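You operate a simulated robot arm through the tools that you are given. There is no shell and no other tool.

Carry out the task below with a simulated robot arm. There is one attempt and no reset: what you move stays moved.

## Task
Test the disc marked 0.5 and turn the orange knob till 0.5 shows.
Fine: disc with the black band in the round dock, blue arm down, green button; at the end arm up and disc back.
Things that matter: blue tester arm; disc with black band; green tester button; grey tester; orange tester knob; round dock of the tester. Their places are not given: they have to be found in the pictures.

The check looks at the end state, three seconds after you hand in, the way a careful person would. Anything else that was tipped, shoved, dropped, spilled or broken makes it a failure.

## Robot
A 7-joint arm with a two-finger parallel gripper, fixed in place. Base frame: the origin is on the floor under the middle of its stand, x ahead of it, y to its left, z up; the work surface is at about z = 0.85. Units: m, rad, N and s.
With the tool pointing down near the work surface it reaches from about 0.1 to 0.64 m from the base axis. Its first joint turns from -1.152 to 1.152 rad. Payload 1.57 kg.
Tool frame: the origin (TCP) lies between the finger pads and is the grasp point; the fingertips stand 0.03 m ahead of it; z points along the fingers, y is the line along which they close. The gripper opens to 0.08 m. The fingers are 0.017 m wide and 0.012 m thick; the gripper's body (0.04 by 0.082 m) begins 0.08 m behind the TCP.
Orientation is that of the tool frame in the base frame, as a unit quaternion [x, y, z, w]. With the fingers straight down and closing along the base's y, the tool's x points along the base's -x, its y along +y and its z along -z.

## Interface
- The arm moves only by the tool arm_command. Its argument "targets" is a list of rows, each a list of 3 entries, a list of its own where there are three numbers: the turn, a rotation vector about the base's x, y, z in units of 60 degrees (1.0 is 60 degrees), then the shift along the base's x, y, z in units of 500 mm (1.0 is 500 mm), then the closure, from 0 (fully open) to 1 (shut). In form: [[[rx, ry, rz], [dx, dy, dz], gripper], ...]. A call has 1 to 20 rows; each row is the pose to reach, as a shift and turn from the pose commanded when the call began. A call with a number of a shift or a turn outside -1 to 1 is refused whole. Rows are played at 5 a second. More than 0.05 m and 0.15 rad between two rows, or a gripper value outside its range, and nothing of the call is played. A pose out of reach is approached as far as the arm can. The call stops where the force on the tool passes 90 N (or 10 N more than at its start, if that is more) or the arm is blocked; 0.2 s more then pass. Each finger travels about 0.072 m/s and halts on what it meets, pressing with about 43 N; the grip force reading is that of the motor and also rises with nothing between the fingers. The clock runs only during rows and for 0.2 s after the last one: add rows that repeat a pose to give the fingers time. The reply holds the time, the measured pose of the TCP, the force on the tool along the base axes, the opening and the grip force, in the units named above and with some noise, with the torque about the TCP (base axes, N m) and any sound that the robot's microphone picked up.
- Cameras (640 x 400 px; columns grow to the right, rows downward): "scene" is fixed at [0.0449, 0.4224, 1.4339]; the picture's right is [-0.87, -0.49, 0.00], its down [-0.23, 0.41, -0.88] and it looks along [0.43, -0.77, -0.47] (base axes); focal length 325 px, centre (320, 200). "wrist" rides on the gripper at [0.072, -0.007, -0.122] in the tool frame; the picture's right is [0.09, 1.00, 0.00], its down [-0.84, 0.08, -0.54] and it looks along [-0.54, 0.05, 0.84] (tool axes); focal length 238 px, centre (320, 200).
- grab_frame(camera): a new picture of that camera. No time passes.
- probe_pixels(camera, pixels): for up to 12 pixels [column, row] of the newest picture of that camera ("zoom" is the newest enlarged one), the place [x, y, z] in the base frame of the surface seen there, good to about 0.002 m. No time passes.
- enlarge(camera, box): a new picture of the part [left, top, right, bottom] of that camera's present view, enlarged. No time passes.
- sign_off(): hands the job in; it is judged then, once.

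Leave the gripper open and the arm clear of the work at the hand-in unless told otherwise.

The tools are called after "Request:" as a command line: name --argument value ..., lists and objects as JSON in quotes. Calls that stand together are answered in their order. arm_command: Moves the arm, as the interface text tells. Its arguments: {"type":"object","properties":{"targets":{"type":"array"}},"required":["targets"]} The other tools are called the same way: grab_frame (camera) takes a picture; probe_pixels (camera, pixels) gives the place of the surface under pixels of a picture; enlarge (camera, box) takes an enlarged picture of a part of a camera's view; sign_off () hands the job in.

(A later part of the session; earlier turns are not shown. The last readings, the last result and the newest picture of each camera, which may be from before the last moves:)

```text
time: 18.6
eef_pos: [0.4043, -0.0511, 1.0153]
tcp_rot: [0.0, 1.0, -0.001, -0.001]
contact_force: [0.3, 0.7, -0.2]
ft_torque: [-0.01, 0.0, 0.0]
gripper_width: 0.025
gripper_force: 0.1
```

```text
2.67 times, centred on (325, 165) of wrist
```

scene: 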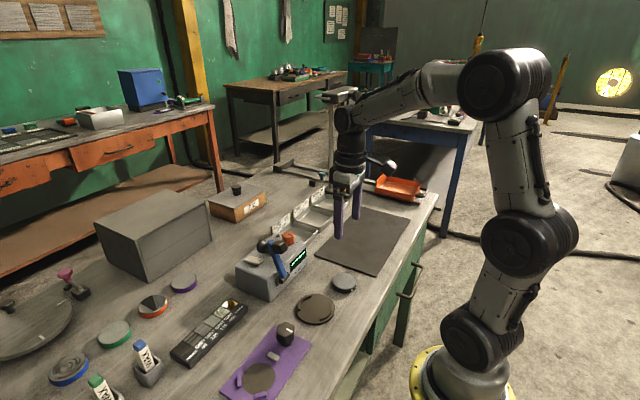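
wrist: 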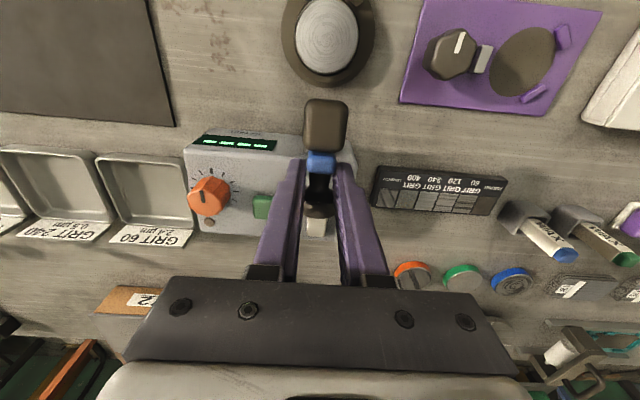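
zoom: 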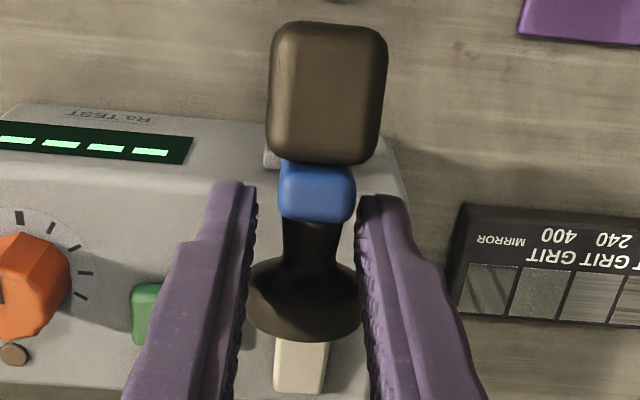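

The arm stays at its angle, with forces near zero. The cage is good: bar between the fingers, rim behind, head shoulders in front. I'm raising the fingers 13 mm so only their tips are engaged, then moving along the arc to about 30° past vertical.

Request:
arm_command --targets '[[[0, 0, 0], [0, 0.002, 0.0268], 0.6875], [[0, 0, 0], [-0.011, 0.002, 0.0268], 0.6875], [[0, 0, 0], [-0.022, 0.002, 0.027], 0.6875], [[0, 0, 0], [-0.035, 0.002, 0.0255], 0.6875], [[0, 0, 0], [-0.048, 0.002, 0.0238], 0.6875], [[0, 0, 0], [-0.061, 0.002, 0.021], 0.6875], [[0, 0, 0], [-0.0734, 0.002, 0.0176], 0.6875], [[0, 0, 0], [-0.0734, 0.002, 0.0176], 0.6875]]'

Request:
enlarge --camera "scene" --box '[260, 205, 350, 295]'

Request:
enlarge --camera "wrist" --box '[260, 90, 390, 240]'

```text
time: 20.4
eef_pos: [0.3685, -0.052, 1.0236]
tcp_rot: [0.0, 1.0, -0.001, 0.0]
contact_force: [0.3, -0.4, 0.4]
ft_torque: [0.0, -0.02, 0.03]
gripper_width: 0.0248
gripper_force: 0.0
```

```text
4.44 times, centred on (305, 250) of scene
```

zoom: 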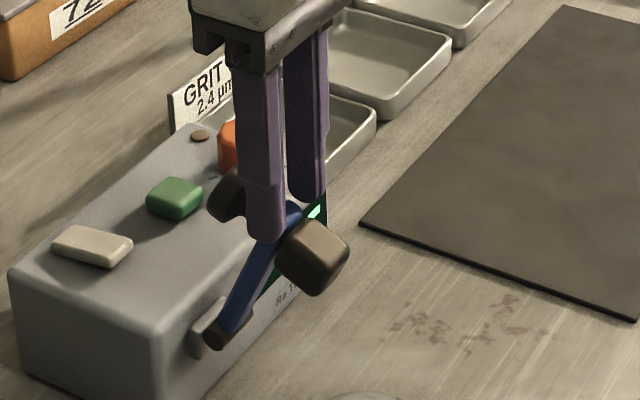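

```text
2.67 times, centred on (325, 165) of wrist
```

zoom: 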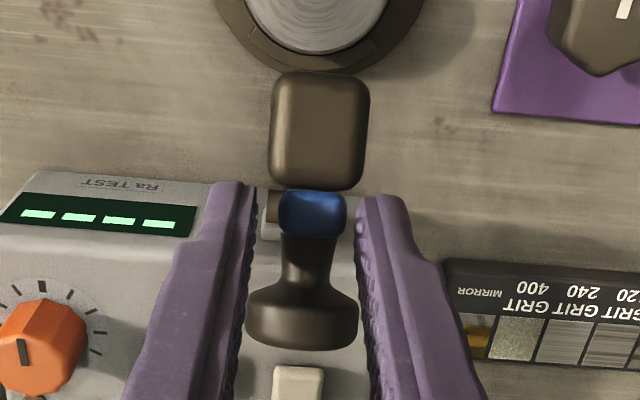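

The arm follows quietly, about 30° past vertical. I'm continuing along the arc to about 60°.

Request:
arm_command --targets '[[[0, 0, 0], [-0.0122, 0, -0.0046], 0.6875], [[0, 0, 0], [-0.0244, 0, -0.0096], 0.6875], [[0, 0, 0], [-0.036, 0, -0.0158], 0.6875], [[0, 0, 0], [-0.0474, 0, -0.0226], 0.6875], [[0, 0, 0], [-0.058, 0, -0.03], 0.6875], [[0, 0, 0], [-0.0684, 0, -0.038], 0.6875], [[0, 0, 0], [-0.0872, 0, -0.0564], 0.6875], [[0, 0, 0], [-0.0872, 0, -0.0564], 0.6875]]'

Request:
enlarge --camera "scene" --box '[260, 215, 360, 315]'

Request:
enlarge --camera "wrist" --box '[260, 90, 390, 240]'

```text
time: 22.2
eef_pos: [0.3255, -0.0514, 0.9959]
tcp_rot: [0.001, 1.0, 0.0, 0.0]
contact_force: [-0.5, 0.0, 0.0]
ft_torque: [0.01, 0.04, -0.02]
gripper_width: 0.0248
gripper_force: 0.0
```

```text
4.00 times, centred on (310, 265) of scene
```

zoom: 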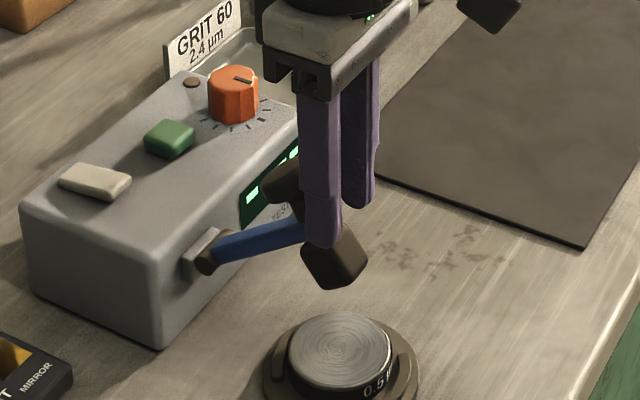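

```text
2.67 times, centred on (325, 165) of wrist
```

zoom: 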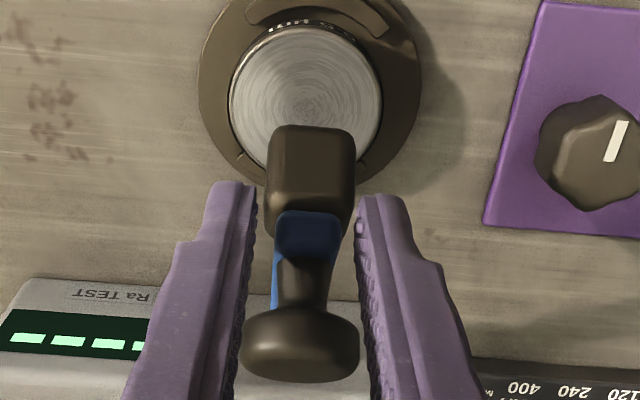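

Still following; the arm is about 60° over and the head is coming down over the disc. I'm continuing slowly to horizontal.

Request:
arm_command --targets '[[[0, 0, 0], [-0.0083, 0, -0.01], 0.6875], [[0, 0, 0], [-0.0162, 0, -0.0206], 0.6875], [[0, 0, 0], [-0.0232, 0, -0.0316], 0.6875], [[0, 0, 0], [-0.0298, 0, -0.043], 0.6875], [[0, 0, 0], [-0.0352, 0, -0.055], 0.6875], [[0, 0, 0], [-0.0402, 0, -0.0672], 0.6875], [[0, 0, 0], [-0.0402, 0, -0.0672], 0.6875]]'

Request:
enlarge --camera "scene" --box '[260, 215, 360, 315]'

Request:
enlarge --camera "wrist" --box '[260, 90, 390, 240]'

```text
time: 23.8
eef_pos: [0.3045, -0.0494, 0.9615]
tcp_rot: [0.0, 1.0, 0.0, -0.002]
contact_force: [-1.3, -0.7, -0.9]
ft_torque: [-0.03, 0.03, -0.04]
gripper_width: 0.0257
gripper_force: 1.0
```

```text
4.00 times, centred on (310, 265) of scene
```

zoom: 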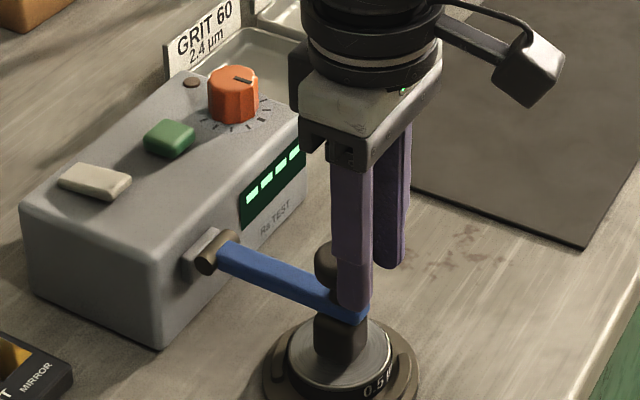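

```text
2.67 times, centred on (325, 165) of wrist
```

zoom: 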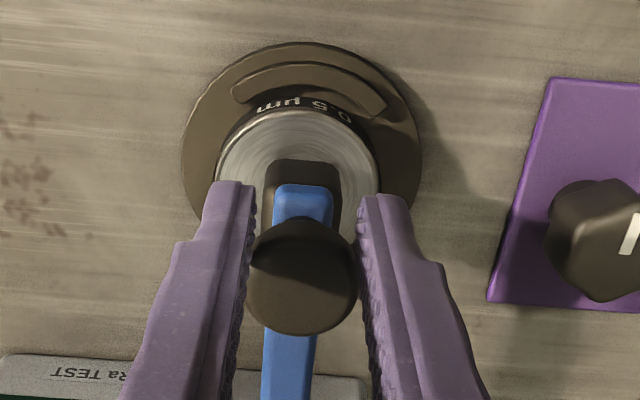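

The head now appears to rest on the disc. I'll probe the blue bar's height along its length to see whether it's fully down.

Request:
probe_pixels --camera "zoom" --pixels '[[303, 200], [290, 350], [285, 390], [305, 170], [305, 285], [270, 150], [340, 160], [230, 190]]'

Request:
enlarge --camera "scene" --box '[295, 260, 355, 320]'

```text
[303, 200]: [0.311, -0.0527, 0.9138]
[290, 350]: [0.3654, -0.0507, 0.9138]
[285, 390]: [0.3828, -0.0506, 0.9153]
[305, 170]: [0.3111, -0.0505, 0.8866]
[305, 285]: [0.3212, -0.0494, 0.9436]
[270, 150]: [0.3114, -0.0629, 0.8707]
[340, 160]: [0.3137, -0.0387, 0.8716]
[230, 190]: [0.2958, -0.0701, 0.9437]
```

```text
6.67 times, centred on (325, 290) of scene
```

zoom: 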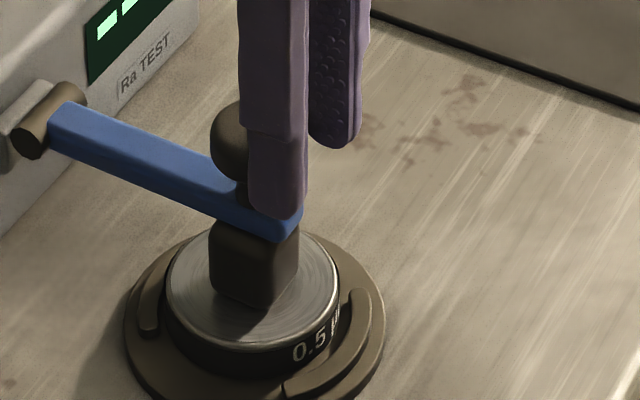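

The bar is level (0.914 at both ends) and the head rests on the disc. I'm opening the fingers and rising straight up, clear of the arm.

Request:
arm_command --targets '[[[0, 0, 0], [0, 0, 0], 0.55], [[0, 0, 0], [0, 0, 0], 0.4], [[0, 0, 0], [0, 0, 0], 0.4], [[0, 0, 0], [0, 0, 0.05], 0.4], [[0, 0, 0], [0, 0, 0.13], 0.4], [[0, 0, 0], [0, 0, 0.2], 0.4], [[0, 0, 0], [0, 0, 0.2], 0.4]]'

Request:
enlarge --camera "scene" --box '[230, 220, 350, 320]'

Request:
grab_frame --camera "wrist"

```text
time: 25.4
eef_pos: [0.3042, -0.0496, 1.0627]
tcp_rot: [0.0, 1.0, 0.0, -0.001]
contact_force: [-0.1, 0.0, -1.2]
ft_torque: [-0.03, 0.0, -0.01]
gripper_width: 0.048
gripper_force: 0.1
```

```text
4.00 times, centred on (290, 270) of scene
```

zoom: 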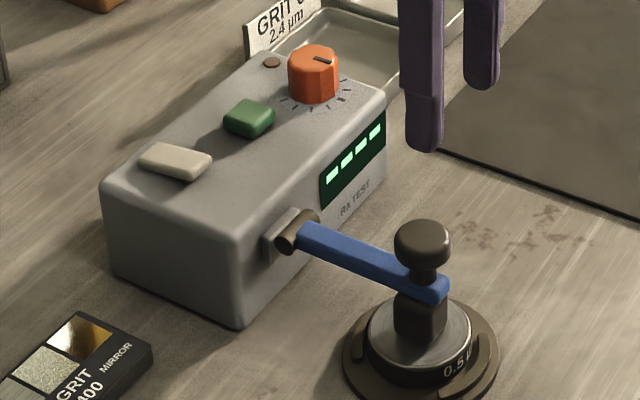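

```text
taken
```

wrist: 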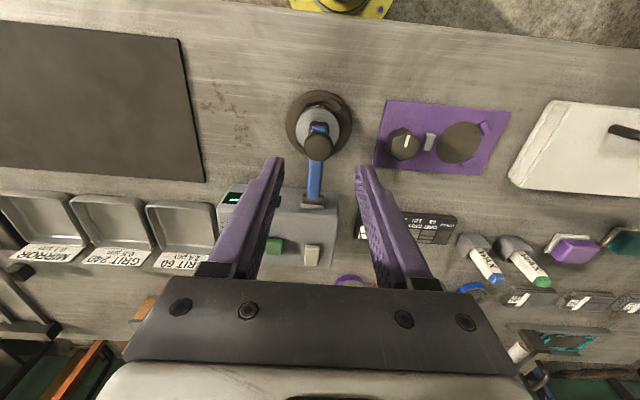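

The arm is down on the disc. The display still shows four dashes. Next is the green button at (0.4795,-0.1005), top z 0.938: I'm closing the fingers, moving above it and stopping with the tips near 0.955.

Request:
arm_command --targets '[[[0, 0, 0], [0.06, -0.0174, 0], 0.6], [[0, 0, 0], [0.12, -0.0349, 0], 0.8], [[0, 0, 0], [0.18, -0.0524, 0], 1.0], [[0, 0, 0], [0.24, -0.0698, 0], 1.0], [[0, 0, 0], [0.3, -0.0873, 0], 1.0], [[0, 0, 0], [0.35, -0.1018, 0], 1.0], [[0, 0, 0], [0.35, -0.1018, -0.06], 1.0], [[0, 0, 0], [0.35, -0.1018, -0.12], 1.0], [[0, 0, 0], [0.35, -0.1018, -0.156], 1.0], [[0, 0, 0], [0.35, -0.1018, -0.156], 1.0]]'

Request:
enlarge --camera "scene" --box '[230, 190, 350, 290]'

Request:
grab_frame --camera "wrist"

```text
time: 27.6
eef_pos: [0.4791, -0.1033, 0.9825]
tcp_rot: [0.0, 1.0, 0.001, 0.0]
contact_force: [-0.4, -0.6, 0.0]
ft_torque: [0.0, 0.01, -0.03]
gripper_width: 0.0001
gripper_force: 20.6
```

```text
4.00 times, centred on (290, 240) of scene
```

zoom: 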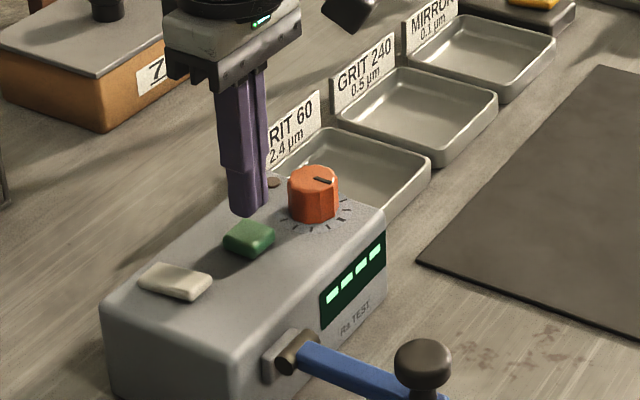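

```text
taken
```

wrist: 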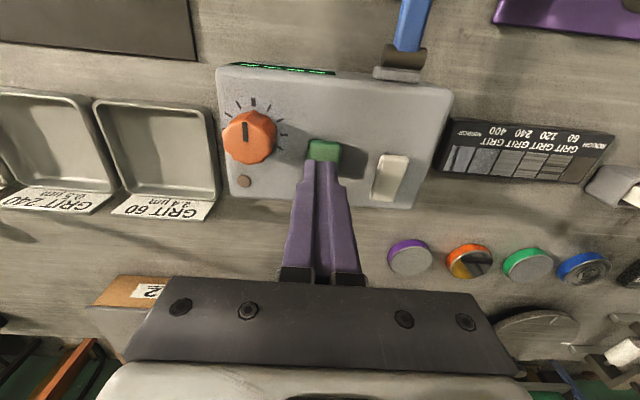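

The fingers are lined up over the button. I'm lowering to just above its top, then a little further in small steps while watching the force.

Request:
arm_command --targets '[[[0, 0, 0], [0, 0, -0.016], 1.0], [[0, 0, 0], [0, 0, -0.028], 1.0], [[0, 0, 0], [0, 0, -0.034], 1.0], [[0, 0, 0], [0, 0, -0.037], 1.0]]'

```text
time: 28.6
eef_pos: [0.4805, -0.1013, 0.9653]
tcp_rot: [0.0, 1.0, 0.0, 0.0]
contact_force: [1.7, -0.2, 1.7]
ft_torque: [-0.03, 0.01, 0.02]
gripper_width: 0.0
gripper_force: 21.2
```

Slight contact (1.7 N). I'm pressing a further 3 mm in 1 mm steps.

Request:
arm_command --targets '[[[0, 0, 0], [0, 0, -0.002], 1.0], [[0, 0, 0], [0, 0, -0.004], 1.0], [[0, 0, 0], [0, 0, -0.006], 1.0], [[0, 0, 0], [0, 0, -0.006], 1.0]]'

Request:
enlarge --camera "scene" --box '[240, 200, 350, 290]'

```text
time: 29.6
eef_pos: [0.4806, -0.1014, 0.9632]
tcp_rot: [0.0, 1.0, 0.0, 0.001]
contact_force: [0.1, 2.3, 4.2]
ft_torque: [0.08, -0.01, 0.0]
gripper_width: 0.0
gripper_force: 21.4
heard: click
```

```text
4.44 times, centred on (295, 245) of scene
```

zoom: 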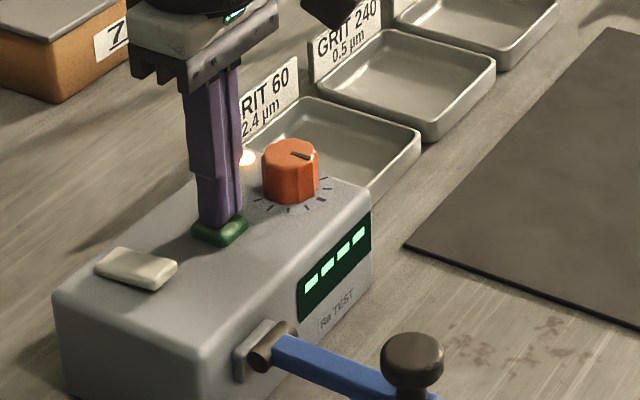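

A click was heard and the little lamp by the knob lit up. The display is still dashes, so it may need time. I'm raising off the button and waiting.

Request:
arm_command --targets '[[[0, 0, 0], [0, 0, 0.02], 1.0], [[0, 0, 0], [0, 0, 0.06], 1.0], [[0, 0, 0], [0, 0, 0.12], 1.0], [[0, 0, 0], [0, 0, 0.15], 1.0], [[0, 0, 0], [0, 0, 0.15], 1.0], [[0, 0, 0], [0, 0, 0.15], 1.0]]'

Request:
enlarge --camera "scene" --box '[240, 200, 350, 290]'

```text
time: 31.0
eef_pos: [0.48, -0.1008, 1.0381]
tcp_rot: [-0.001, 1.0, 0.0, 0.0]
contact_force: [-0.3, 0.4, 0.1]
ft_torque: [0.0, -0.03, 0.01]
gripper_width: 0.0
gripper_force: 21.5
```

```text
4.44 times, centred on (295, 245) of scene
```

zoom: 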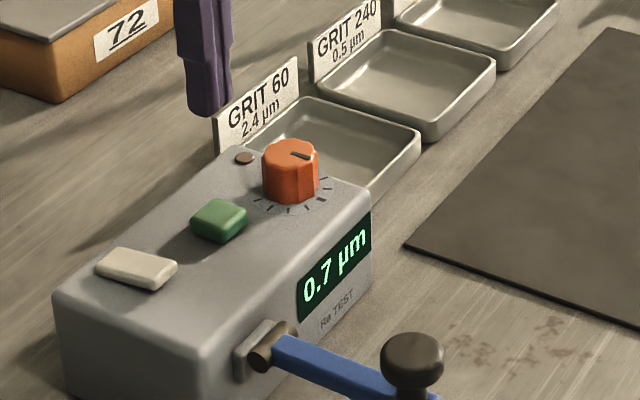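

The display now reads "0.7 µm". Next, the orange knob. I'll look at it from here and probe its edges to get its centre.

Request:
grab_frame --camera "wrist"

Request:
enlarge --camera "wrist" --box '[200, 90, 320, 200]'

```text
taken
```

wrist: 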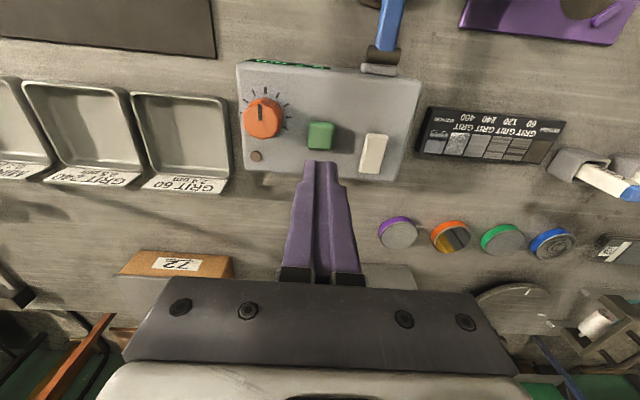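

```text
3.64 times, centred on (260, 145) of wrist
```

zoom: 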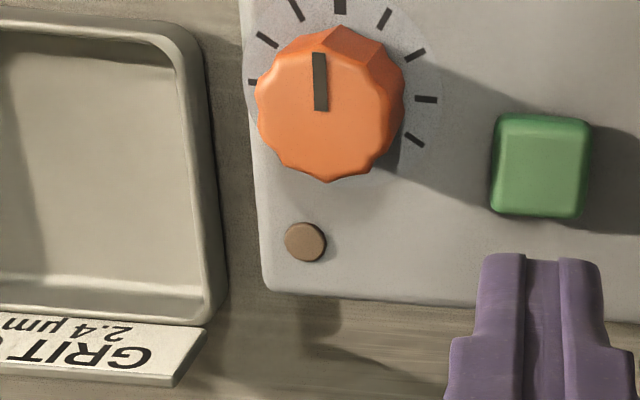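

Request:
probe_pixels --camera "zoom" --pixels '[[262, 110], [395, 105], [318, 42], [325, 175], [325, 112], [320, 60], [320, 105], [280, 70], [375, 75], [275, 150], [378, 150], [340, 30]]'

Request:
probe_pixels --camera "zoom" --pixels '[[340, 6], [296, 10], [385, 18], [415, 55], [427, 99], [415, 140], [267, 40], [252, 82], [360, 190], [420, 200], [306, 242], [540, 165]]'

```text
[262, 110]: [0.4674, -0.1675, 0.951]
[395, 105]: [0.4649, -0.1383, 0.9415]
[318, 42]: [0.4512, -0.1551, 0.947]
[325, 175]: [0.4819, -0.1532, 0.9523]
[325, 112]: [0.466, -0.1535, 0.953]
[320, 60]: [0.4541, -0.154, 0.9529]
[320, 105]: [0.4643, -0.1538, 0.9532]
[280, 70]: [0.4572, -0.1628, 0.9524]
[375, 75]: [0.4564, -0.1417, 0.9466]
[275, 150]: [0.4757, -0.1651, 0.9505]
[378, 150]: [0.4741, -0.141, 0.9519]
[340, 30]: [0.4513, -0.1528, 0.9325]
```

```text
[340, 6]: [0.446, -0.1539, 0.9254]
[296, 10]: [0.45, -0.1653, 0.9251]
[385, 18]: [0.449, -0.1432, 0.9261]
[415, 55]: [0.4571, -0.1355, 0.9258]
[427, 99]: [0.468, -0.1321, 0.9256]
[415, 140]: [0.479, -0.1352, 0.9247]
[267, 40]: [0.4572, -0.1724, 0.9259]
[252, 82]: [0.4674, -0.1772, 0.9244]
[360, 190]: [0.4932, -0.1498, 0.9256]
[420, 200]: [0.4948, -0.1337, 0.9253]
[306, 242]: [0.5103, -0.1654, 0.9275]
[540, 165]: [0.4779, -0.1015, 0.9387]
```

Knob centre is about (0.4675,-0.154), diameter about 0.03, top 0.953. The pointer is on the thick middle tick toward -x, and ticks are 30° apart. I'm moving above the knob with fingers opened to 46 mm, then partway down.

Request:
arm_command --targets '[[[0, 0, 0], [-0.012, -0.054, 0], 0.7], [[0, 0, 0], [-0.025, -0.1068, 0], 0.42], [[0, 0, 0], [-0.025, -0.1068, 0], 0.42], [[0, 0, 0], [-0.025, -0.1068, -0.05], 0.42], [[0, 0, 0], [-0.025, -0.1068, -0.09], 0.42], [[0, 0, 0], [-0.025, -0.1068, -0.09], 0.42]]'

Request:
enlarge --camera "scene" --box '[240, 190, 350, 280]'

Request:
enlarge --camera "wrist" --box '[240, 70, 400, 220]'

```text
time: 32.4
eef_pos: [0.4671, -0.1548, 0.9921]
tcp_rot: [0.0, 1.0, 0.0, 0.0]
contact_force: [0.5, 0.5, 0.0]
ft_torque: [-0.04, 0.02, 0.03]
gripper_width: 0.0463
gripper_force: 0.0
```

```text
4.44 times, centred on (295, 235) of scene
```

zoom: 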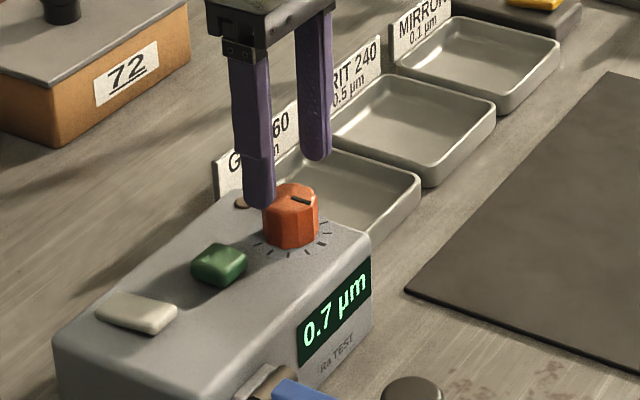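

```text
2.67 times, centred on (320, 145) of wrist
```

zoom: 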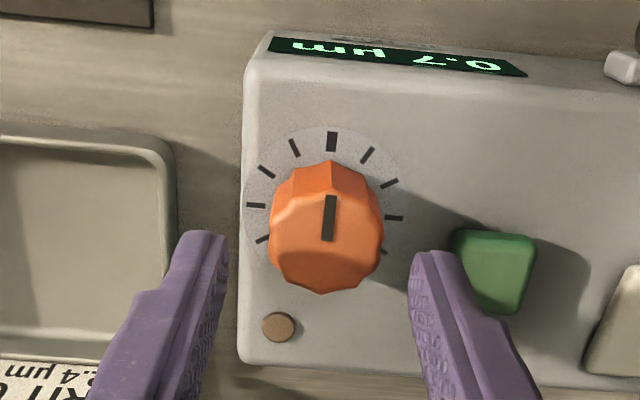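

I'll probe the knob again from this closer view to refine its centre.

Request:
probe_pixels --camera "zoom" --pixels '[[271, 245], [382, 240], [327, 195], [327, 290], [327, 245], [330, 200], [330, 240], [332, 142], [256, 205], [394, 218], [300, 285], [360, 282]]'

```text
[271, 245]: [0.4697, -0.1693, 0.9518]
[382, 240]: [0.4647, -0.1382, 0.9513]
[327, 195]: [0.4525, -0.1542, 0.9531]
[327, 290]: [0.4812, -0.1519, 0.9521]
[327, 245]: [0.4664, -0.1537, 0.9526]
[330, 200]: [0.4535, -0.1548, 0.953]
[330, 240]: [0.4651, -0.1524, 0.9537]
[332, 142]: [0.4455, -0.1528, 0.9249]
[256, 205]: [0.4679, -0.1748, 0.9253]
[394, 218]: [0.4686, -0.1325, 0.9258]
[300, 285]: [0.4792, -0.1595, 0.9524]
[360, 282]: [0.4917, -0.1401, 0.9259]
```

Centre is (0.467,-0.154), right under the tool. I'm lowering to TCP z about 0.963 and closing on the knob.

Request:
arm_command --targets '[[[0, 0, 0], [0, 0, -0.03], 0.42], [[0, 0, 0], [0, 0, -0.05], 0.42], [[0, 0, 0], [0, 0, -0.06], 0.42], [[0, 0, 0], [0, 0, -0.06], 0.42], [[0, 0, 0], [0, 0, -0.06], 0.6], [[0, 0, 0], [0, 0, -0.06], 0.75], [[0, 0, 0], [0, 0, -0.06], 0.75]]'

Request:
enlarge --camera "scene" --box '[240, 190, 350, 280]'

```text
time: 34.0
eef_pos: [0.4675, -0.1524, 0.9623]
tcp_rot: [0.0, 1.0, 0.002, -0.001]
contact_force: [0.8, 15.4, -0.7]
ft_torque: [0.58, -0.01, -0.02]
gripper_width: 0.0312
gripper_force: 40.4
```

```text
4.44 times, centred on (295, 235) of scene
```

zoom: 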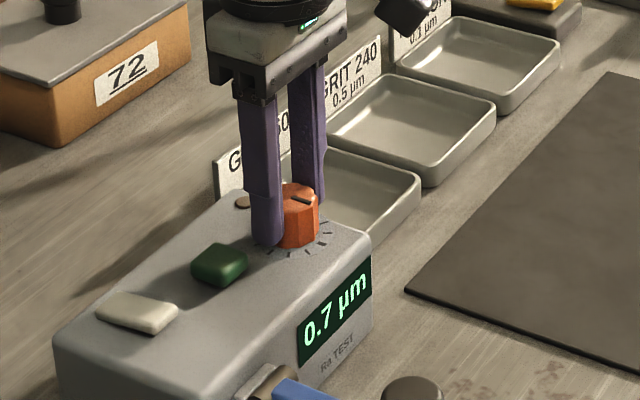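

The knob is held (0.031, 40 N) with 15 N sideways. I'm easing y by +2 mm to relieve it, then trying a small 12° counter-clockwise turn (seen from above) to see which way the display moves.

Request:
arm_command --targets '[[[0, 0, 0], [0, 0.004, 0], 0.75], [[0, 0, 0.1], [0, 0.004, 0], 0.75], [[0, 0, 0.2], [0, 0.004, 0], 0.75], [[0, 0, 0.2], [0, 0.004, 0], 0.75]]'

Request:
enlarge --camera "scene" --box '[240, 190, 350, 280]'

```text
time: 35.0
eef_pos: [0.4687, -0.1532, 0.9629]
tcp_rot: [-0.106, 0.994, 0.0, 0.0]
contact_force: [10.9, 8.5, -11.0]
ft_torque: [0.12, -0.55, -0.02]
gripper_width: 0.0312
gripper_force: 40.1
```

```text
4.44 times, centred on (295, 235) of scene
```

zoom: 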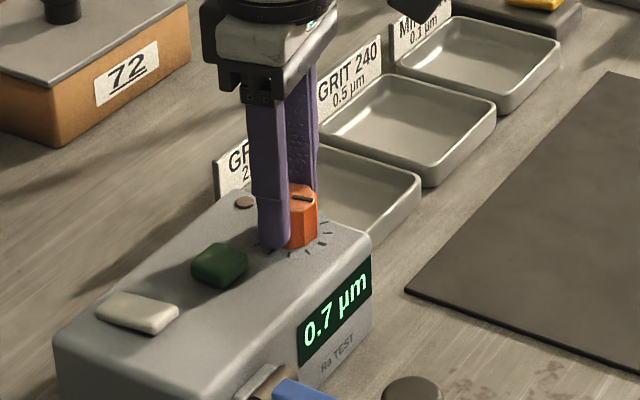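

Display still reads 0.7. I'll look closer at the pointer to see whether the knob is turning with the fingers.

Request:
enlarge --camera "scene" --box '[285, 215, 330, 255]'

Request:
enlarge --camera "wrist" --box '[260, 80, 400, 220]'

```text
10.00 times, centred on (308, 235) of scene
```

zoom: 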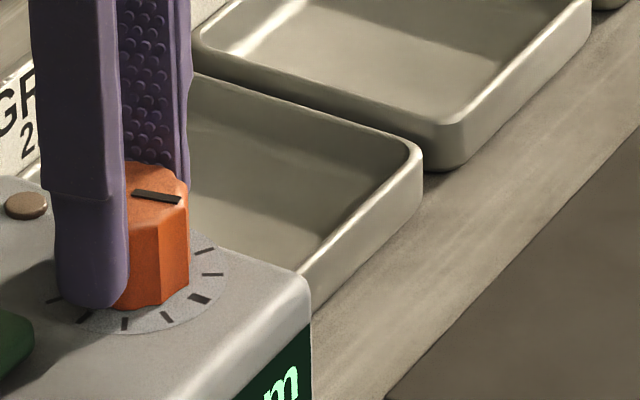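

```text
2.86 times, centred on (330, 150) of wrist
```

zoom: 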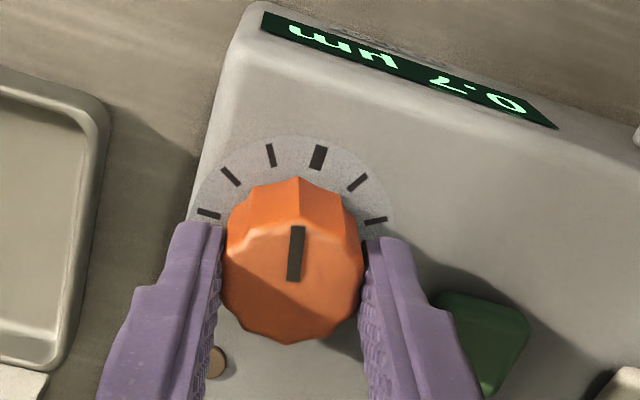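

The knob turns with the fingers. I'm turning another 12° the same way and reading the display.

Request:
arm_command --targets '[[[0, 0, 0.1], [0, 0, 0], 0.75], [[0, 0, 0.2], [0, 0, 0], 0.75], [[0, 0, 0.2], [0, 0, 0], 0.75]]'

Request:
enlarge --camera "scene" --box '[260, 200, 350, 280]'

```text
time: 35.8
eef_pos: [0.4676, -0.1526, 0.9625]
tcp_rot: [-0.209, 0.978, -0.001, 0.0]
contact_force: [15.0, 5.3, -14.0]
ft_torque: [0.28, -0.41, -0.01]
gripper_width: 0.0312
gripper_force: 40.1
```

```text
5.00 times, centred on (305, 240) of scene
```

zoom: 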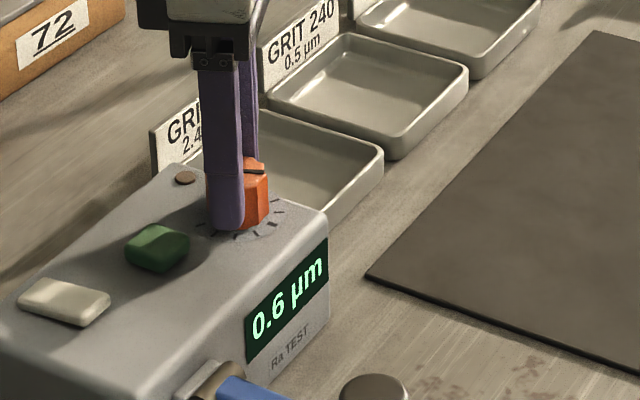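

It reads 0.6, so that's the right direction. I'm continuing in 6° steps, reading each time.

Request:
arm_command --targets '[[[0, 0, 0.1], [-0.002, 0, 0], 0.75], [[0, 0, 0.1], [-0.002, 0, 0], 0.75]]'

Request:
enlarge --camera "scene" --box '[260, 200, 350, 280]'

```text
time: 36.4
eef_pos: [0.4682, -0.1542, 0.9618]
tcp_rot: [-0.26, 0.966, -0.003, 0.003]
contact_force: [21.6, 7.0, -15.1]
ft_torque: [-0.01, -0.21, 0.0]
gripper_width: 0.0312
gripper_force: 40.4
```

```text
5.00 times, centred on (305, 240) of scene
```

zoom: 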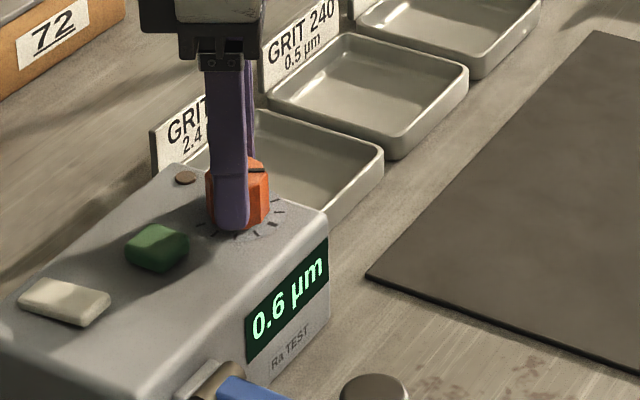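

Still 0.6. The x force rose to 21.6 N, so I'm easing +3 mm in x and -1 mm in z while turning 6° more.

Request:
arm_command --targets '[[[0, 0, 0.05], [0.003, 0, -0.001], 0.75], [[0, 0, 0.1], [0.006, 0, -0.002], 0.75], [[0, 0, 0.1], [0.006, 0, -0.002], 0.75]]'

Request:
enlarge --camera "scene" --box '[260, 200, 350, 280]'

```text
time: 37.2
eef_pos: [0.4689, -0.1519, 0.962]
tcp_rot: [-0.309, 0.951, 0.001, -0.002]
contact_force: [-12.1, 5.5, 11.6]
ft_torque: [0.75, 0.09, -0.03]
gripper_width: 0.0311
gripper_force: 40.3
```

```text
5.00 times, centred on (305, 240) of scene
```

zoom: 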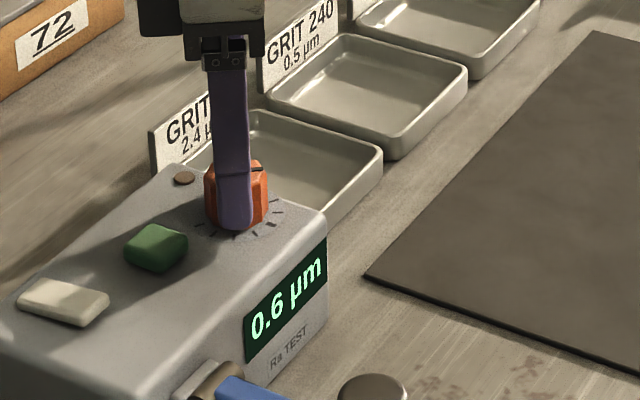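

Still 0.6 at 36°. Those adjustments overshot (x -12 N, z +11.6 N), so I'll trim back x by 1 mm and z by 0.45 mm first to keep side loads on the tester small.

Request:
arm_command --targets '[[[0, 0, 0], [-0.002, 0.001, 0.0009], 0.75], [[0, 0, 0], [-0.002, 0.001, 0.0009], 0.75]]'

Request:
enlarge --camera "scene" --box '[260, 200, 350, 280]'

```text
time: 37.8
eef_pos: [0.4685, -0.153, 0.9626]
tcp_rot: [-0.309, 0.951, -0.001, 0.0]
contact_force: [-12.7, -0.6, 15.3]
ft_torque: [-0.6, 1.11, 0.01]
gripper_width: 0.0311
gripper_force: 40.5
```

```text
5.00 times, centred on (305, 240) of scene
```

zoom: 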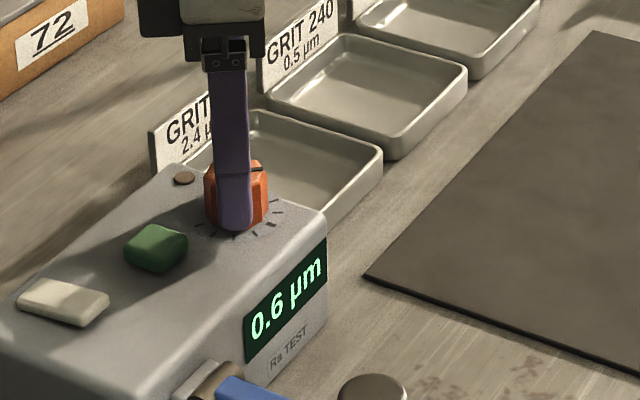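

The side force didn't drop, so stress is locked into the grip, and the tester seems to have crept about 1 mm. I'll release the knob, recentre and regrip rather than push harder.

Request:
arm_command --targets '[[[0, 0, 0], [0, 0, 0], 0.55], [[0, 0, 0], [0, 0, 0], 0.48], [[0, 0, 0], [0, 0, 0], 0.48]]'

Request:
enlarge --camera "wrist" --box '[260, 80, 400, 220]'

Request:
enlarge --camera "scene" --box '[260, 200, 350, 280]'

```text
time: 38.6
eef_pos: [0.4698, -0.1508, 0.9605]
tcp_rot: [-0.31, 0.951, 0.0, -0.001]
contact_force: [-0.3, -0.9, 0.3]
ft_torque: [0.0, 0.01, -0.01]
gripper_width: 0.0414
gripper_force: 0.1
```

```text
2.86 times, centred on (330, 150) of wrist
```

zoom: 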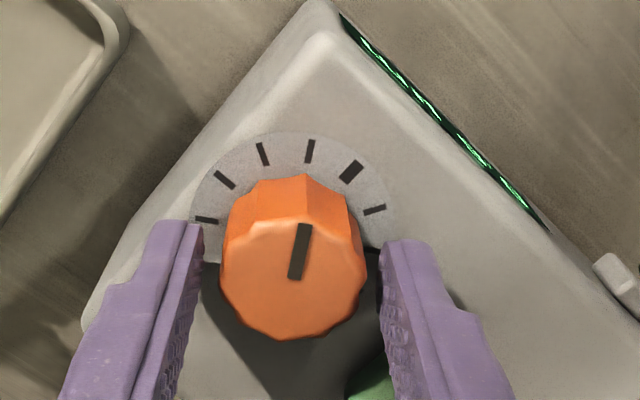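

```text
5.00 times, centred on (305, 240) of scene
```

zoom: 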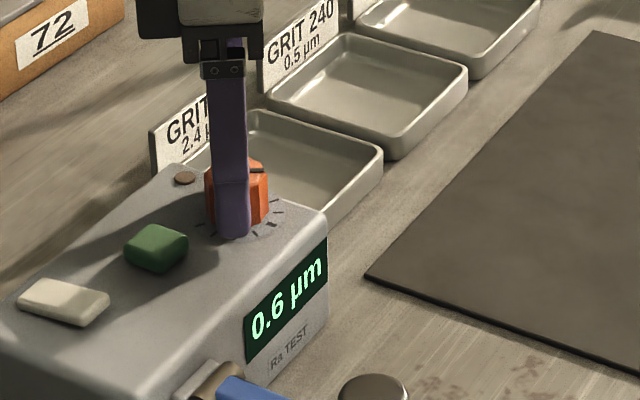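

The knob stays at about 30°, having lagged the fingers slightly. I'll probe its present centre in the wrist view so I can regrip well centred.

Request:
enlarge --camera "wrist" --box '[270, 100, 370, 210]'

Request:
probe_pixels --camera "wrist" --pixels '[[297, 178], [345, 178], [321, 159], [321, 197], [321, 178], [324, 160], [321, 176], [300, 190], [342, 190], [300, 165], [340, 165], [321, 195]]'

```text
3.64 times, centred on (320, 155) of wrist
```

zoom: 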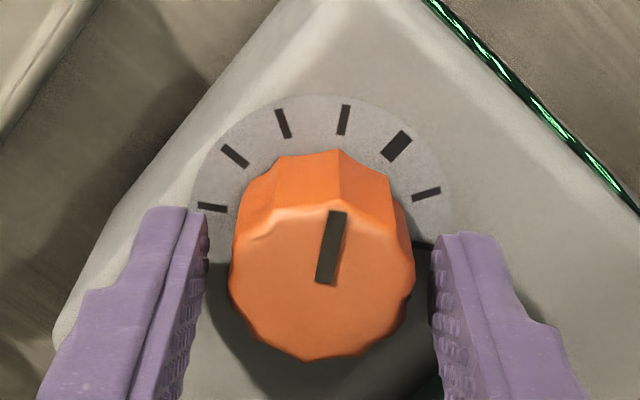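

```text
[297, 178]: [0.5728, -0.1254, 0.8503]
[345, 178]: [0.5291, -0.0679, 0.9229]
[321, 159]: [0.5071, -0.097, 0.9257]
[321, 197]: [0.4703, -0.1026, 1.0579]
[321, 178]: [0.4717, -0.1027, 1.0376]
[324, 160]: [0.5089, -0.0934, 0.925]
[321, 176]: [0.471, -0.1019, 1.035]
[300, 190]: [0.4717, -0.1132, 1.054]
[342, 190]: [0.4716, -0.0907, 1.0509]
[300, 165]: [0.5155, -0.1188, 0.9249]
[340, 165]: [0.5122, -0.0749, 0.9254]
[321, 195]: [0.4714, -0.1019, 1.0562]
```

That probe used the older full picture, so I'll probe in the enlarged one instead.

Request:
probe_pixels --camera "zoom" --pixels '[[235, 290], [410, 285], [322, 208], [322, 355], [322, 282], [255, 220], [390, 230], [250, 335], [390, 335], [337, 215], [325, 280], [397, 146]]'

```text
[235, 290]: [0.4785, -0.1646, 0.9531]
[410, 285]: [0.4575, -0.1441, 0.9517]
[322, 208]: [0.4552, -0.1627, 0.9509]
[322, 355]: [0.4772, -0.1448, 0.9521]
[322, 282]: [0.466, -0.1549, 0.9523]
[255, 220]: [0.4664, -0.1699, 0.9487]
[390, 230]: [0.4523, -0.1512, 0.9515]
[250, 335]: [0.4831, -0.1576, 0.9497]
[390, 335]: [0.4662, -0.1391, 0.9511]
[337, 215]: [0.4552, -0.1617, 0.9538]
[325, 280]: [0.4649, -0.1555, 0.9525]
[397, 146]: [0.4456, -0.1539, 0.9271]
```

Knob centre is still (0.467,-0.154), so the tester hasn't really moved, and the pointer is at about 32°. I'm recentring by (-2.2,-1.0) mm and regripping.

Request:
arm_command --targets '[[[0, 0, 0], [-0.0044, -0.002, 0], 0.48], [[0, 0, 0], [-0.0044, -0.002, 0], 0.48], [[0, 0, 0], [-0.0044, -0.002, 0], 0.6], [[0, 0, 0], [-0.0044, -0.002, 0], 0.7], [[0, 0, 0], [-0.0044, -0.002, 0], 0.7]]'

Request:
enlarge --camera "scene" --box '[260, 200, 350, 280]'

```text
time: 39.8
eef_pos: [0.4663, -0.1529, 0.9623]
tcp_rot: [-0.309, 0.951, 0.0, 0.0]
contact_force: [0.2, -2.1, -0.5]
ft_torque: [0.02, -0.15, -0.01]
gripper_width: 0.0313
gripper_force: 40.0
```

```text
5.00 times, centred on (305, 240) of scene
```

zoom: 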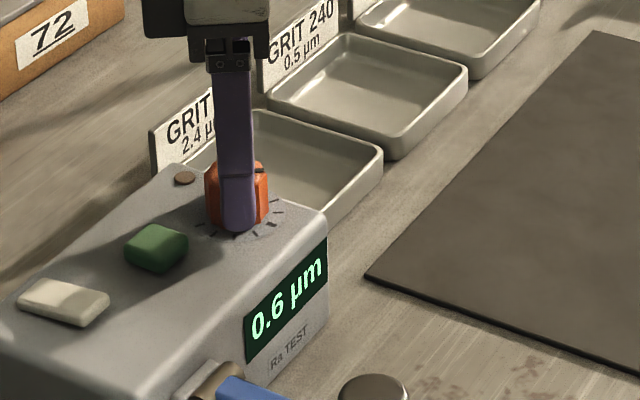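

Forces are near zero now. I'm turning another 6°.

Request:
arm_command --targets '[[[0, 0, 0.05], [0, 0, 0], 0.7], [[0, 0, 0.1], [0, 0, 0], 0.7], [[0, 0, 0.1], [0, 0, 0], 0.7]]'

Request:
enlarge --camera "scene" --box '[260, 200, 350, 280]'

```text
time: 40.6
eef_pos: [0.4669, -0.1534, 0.9623]
tcp_rot: [-0.359, 0.933, 0.0, 0.0]
contact_force: [-0.8, -4.1, 2.1]
ft_torque: [0.01, -0.04, -0.01]
gripper_width: 0.0311
gripper_force: 40.1
```

```text
5.00 times, centred on (305, 240) of scene
```

zoom: 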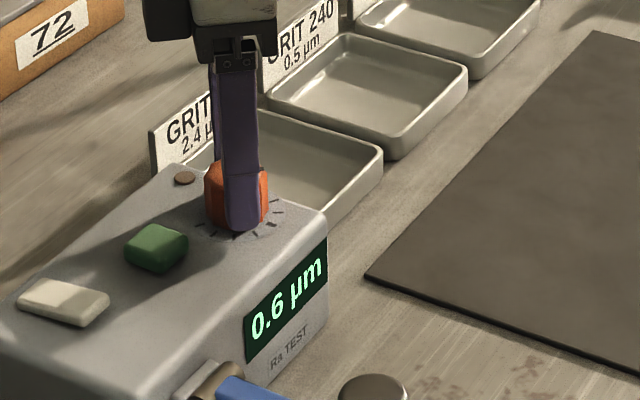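

Still 0.6 and forces are small. Another 6°.

Request:
arm_command --targets '[[[0, 0, 0.05], [0, 0, 0], 0.7], [[0, 0, 0.1], [0, 0, 0], 0.7], [[0, 0, 0.1], [0, 0, 0], 0.7]]'

Request:
enlarge --camera "scene" --box '[260, 200, 350, 280]'

```text
time: 41.4
eef_pos: [0.4675, -0.1547, 0.9614]
tcp_rot: [-0.407, 0.914, -0.001, 0.001]
contact_force: [5.4, -7.6, -4.1]
ft_torque: [-0.21, -0.23, -0.02]
gripper_width: 0.0311
gripper_force: 40.1
```

```text
5.00 times, centred on (305, 240) of scene
```

zoom: 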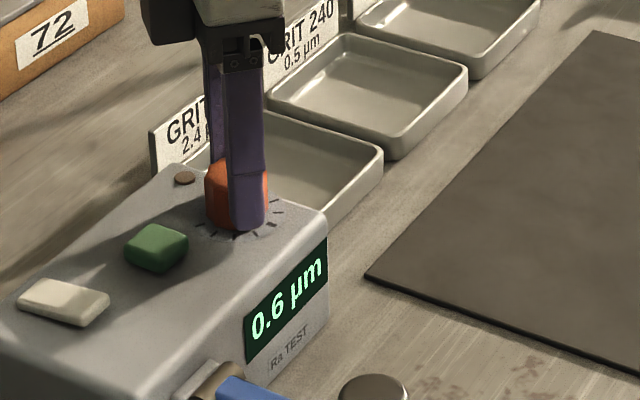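

Still 0.6 at roughly 44°. I'm easing y by -0.6 mm and turning 6° more.

Request:
arm_command --targets '[[[0, 0, 0.05], [0.0006, -0.0012, 0], 0.7], [[0, 0, 0.1], [0.0006, -0.0012, 0], 0.7], [[0, 0, 0.1], [0.0006, -0.0012, 0], 0.7]]'

Request:
enlarge --camera "scene" --box '[260, 200, 350, 280]'

Request:
enlarge --camera "wrist" --box '[260, 80, 400, 220]'

```text
time: 42.2
eef_pos: [0.4668, -0.1536, 0.9613]
tcp_rot: [-0.455, 0.891, 0.0, 0.0]
contact_force: [9.9, -0.8, -8.8]
ft_torque: [-0.72, 0.16, 0.0]
gripper_width: 0.0312
gripper_force: 40.0
```

```text
5.00 times, centred on (305, 240) of scene
```

zoom: 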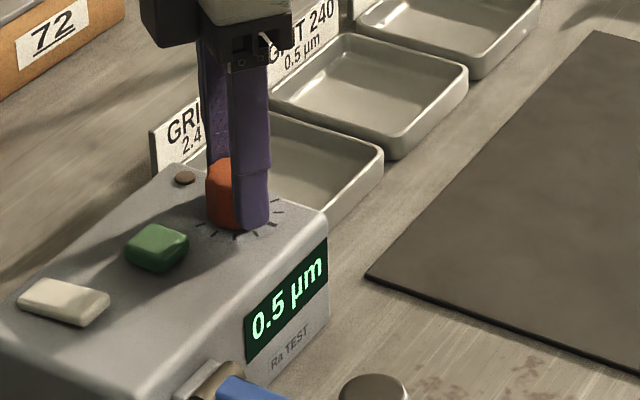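

```text
2.86 times, centred on (330, 150) of wrist
```

zoom: 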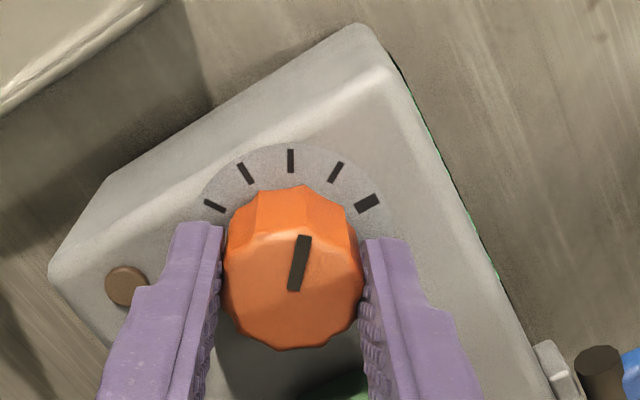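

The display reads "0.5 µm", but only just past the switch. Each step spans about 30° of knob, so I'm turning about 12° more for margin, in two steps.

Request:
arm_command --targets '[[[0, 0, 0.05], [0.001, 0, -0.0004], 0.7], [[0, 0, 0.1], [0.001, 0, -0.0004], 0.7], [[0, 0, 0.1], [0.001, 0, -0.0004], 0.7]]'

Request:
enlarge --camera "scene" --box '[260, 200, 350, 280]'

```text
time: 43.0
eef_pos: [0.466, -0.1531, 0.9631]
tcp_rot: [-0.501, 0.866, 0.001, -0.001]
contact_force: [3.7, -4.3, -5.5]
ft_torque: [0.78, -0.35, 0.01]
gripper_width: 0.0311
gripper_force: 40.3
```

```text
5.00 times, centred on (305, 240) of scene
```

zoom: 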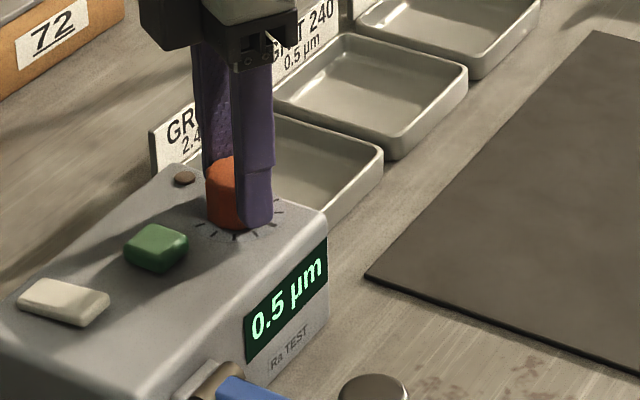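

Still 0.5 with low forces. One more 6° step.

Request:
arm_command --targets '[[[0, 0, 0.05], [0, 0, 0], 0.7], [[0, 0, 0.1], [0, 0, 0], 0.7], [[0, 0, 0.1], [0, 0, 0], 0.7]]'

Request:
enlarge --camera "scene" --box '[260, 200, 350, 280]'

```text
time: 43.8
eef_pos: [0.4669, -0.1536, 0.9629]
tcp_rot: [-0.544, 0.839, -0.001, 0.0]
contact_force: [-3.3, -3.4, 3.1]
ft_torque: [0.44, -0.01, -0.01]
gripper_width: 0.0313
gripper_force: 39.9
```

```text
5.00 times, centred on (305, 240) of scene
```

zoom: 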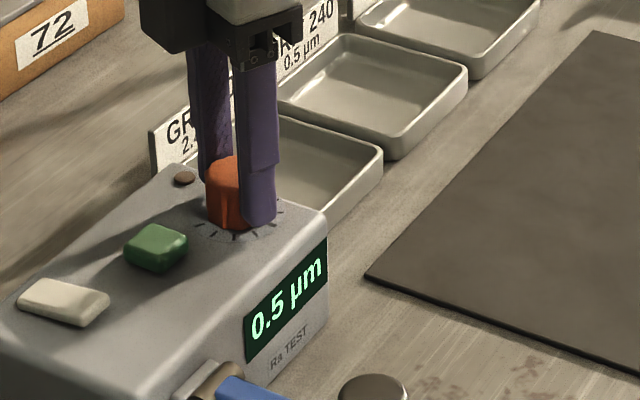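

0.5 still, with forces small. I'm releasing the knob and rising straight up.

Request:
arm_command --targets '[[[0, 0, 0], [0, 0, 0], 0.55], [[0, 0, 0], [0, 0, 0], 0.42], [[0, 0, 0], [0, 0, 0], 0.42], [[0, 0, 0], [0, 0, 0.04], 0.42], [[0, 0, 0], [0, 0, 0.12], 0.42], [[0, 0, 0], [0, 0, 0.2], 0.42], [[0, 0, 0], [0, 0, 0.2], 0.42]]'

Request:
enlarge --camera "scene" --box '[240, 200, 360, 310]'

```text
time: 45.4
eef_pos: [0.466, -0.1544, 1.0631]
tcp_rot: [-0.544, 0.839, 0.001, 0.0]
contact_force: [0.0, 0.8, -0.3]
ft_torque: [-0.02, 0.0, -0.03]
gripper_width: 0.0464
gripper_force: 0.1
```

```text
3.64 times, centred on (300, 255) of scene
```

zoom: 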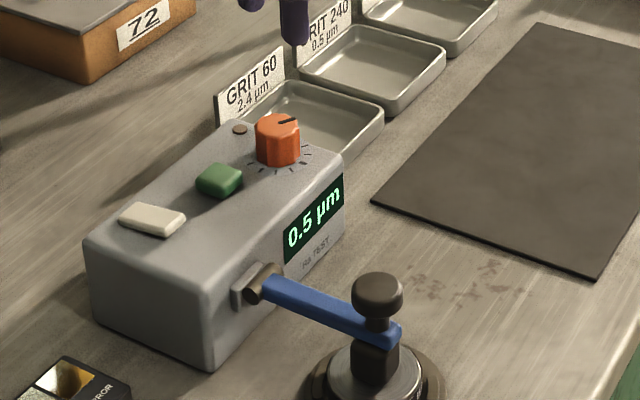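

The display keeps "0.5 µm" after release. Now I have to raise the arm. I'll turn the wrist back first (66° total), moving toward the arm at safe height.

Request:
arm_command --targets '[[[0, 0, -0.1], [-0.017, 0.013, 0], 0.42], [[0, 0, -0.2], [-0.034, 0.026, 0], 0.42], [[0, 0, -0.3], [-0.05, 0.04, 0], 0.42], [[0, 0, -0.4], [-0.067, 0.053, 0], 0.42], [[0, 0, -0.5], [-0.083, 0.066, 0], 0.5], [[0, 0, -0.6], [-0.1, 0.08, 0], 0.55], [[0, 0, -0.7], [-0.117, 0.093, 0], 0.6], [[0, 0, -0.8], [-0.133, 0.106, 0], 0.6875], [[0, 0, -0.8], [-0.133, 0.106, 0], 0.6875]]'

```text
time: 47.4
eef_pos: [0.4, -0.1005, 1.0617]
tcp_rot: [-0.155, 0.988, 0.0, 0.001]
contact_force: [0.4, 0.8, -0.8]
ft_torque: [-0.02, -0.02, 0.02]
gripper_width: 0.0251
gripper_force: 0.0
```

18° of yaw remains. I'm turning that back and moving to (0.27,-0.0494), on the -x side of the handle and still high.

Request:
arm_command --targets '[[[0, 0, -0.075], [-0.065, 0.0253, 0], 0.6875], [[0, 0, -0.15], [-0.13, 0.0506, 0], 0.6875], [[0, 0, -0.225], [-0.195, 0.0759, 0], 0.6875], [[0, 0, -0.3], [-0.26, 0.1012, 0], 0.6875], [[0, 0, -0.3], [-0.26, 0.1012, 0], 0.6875]]'

Request:
grab_frame --camera "wrist"

Request:
grab_frame --camera "scene"

```text
time: 48.6
eef_pos: [0.2704, -0.0498, 1.0608]
tcp_rot: [0.0, 1.0, 0.0, 0.0]
contact_force: [0.7, 0.7, 0.6]
ft_torque: [0.01, -0.01, -0.03]
gripper_width: 0.025
gripper_force: 0.1
```

```text
taken
```

wrist: 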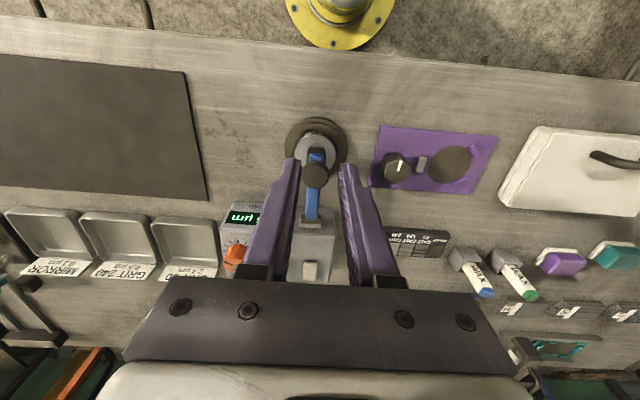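

```text
taken
```

scene: 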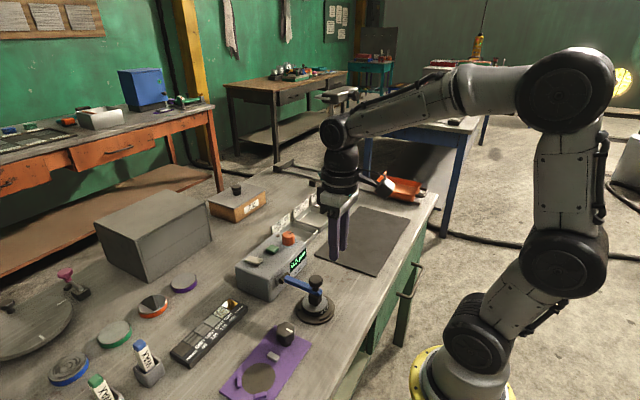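

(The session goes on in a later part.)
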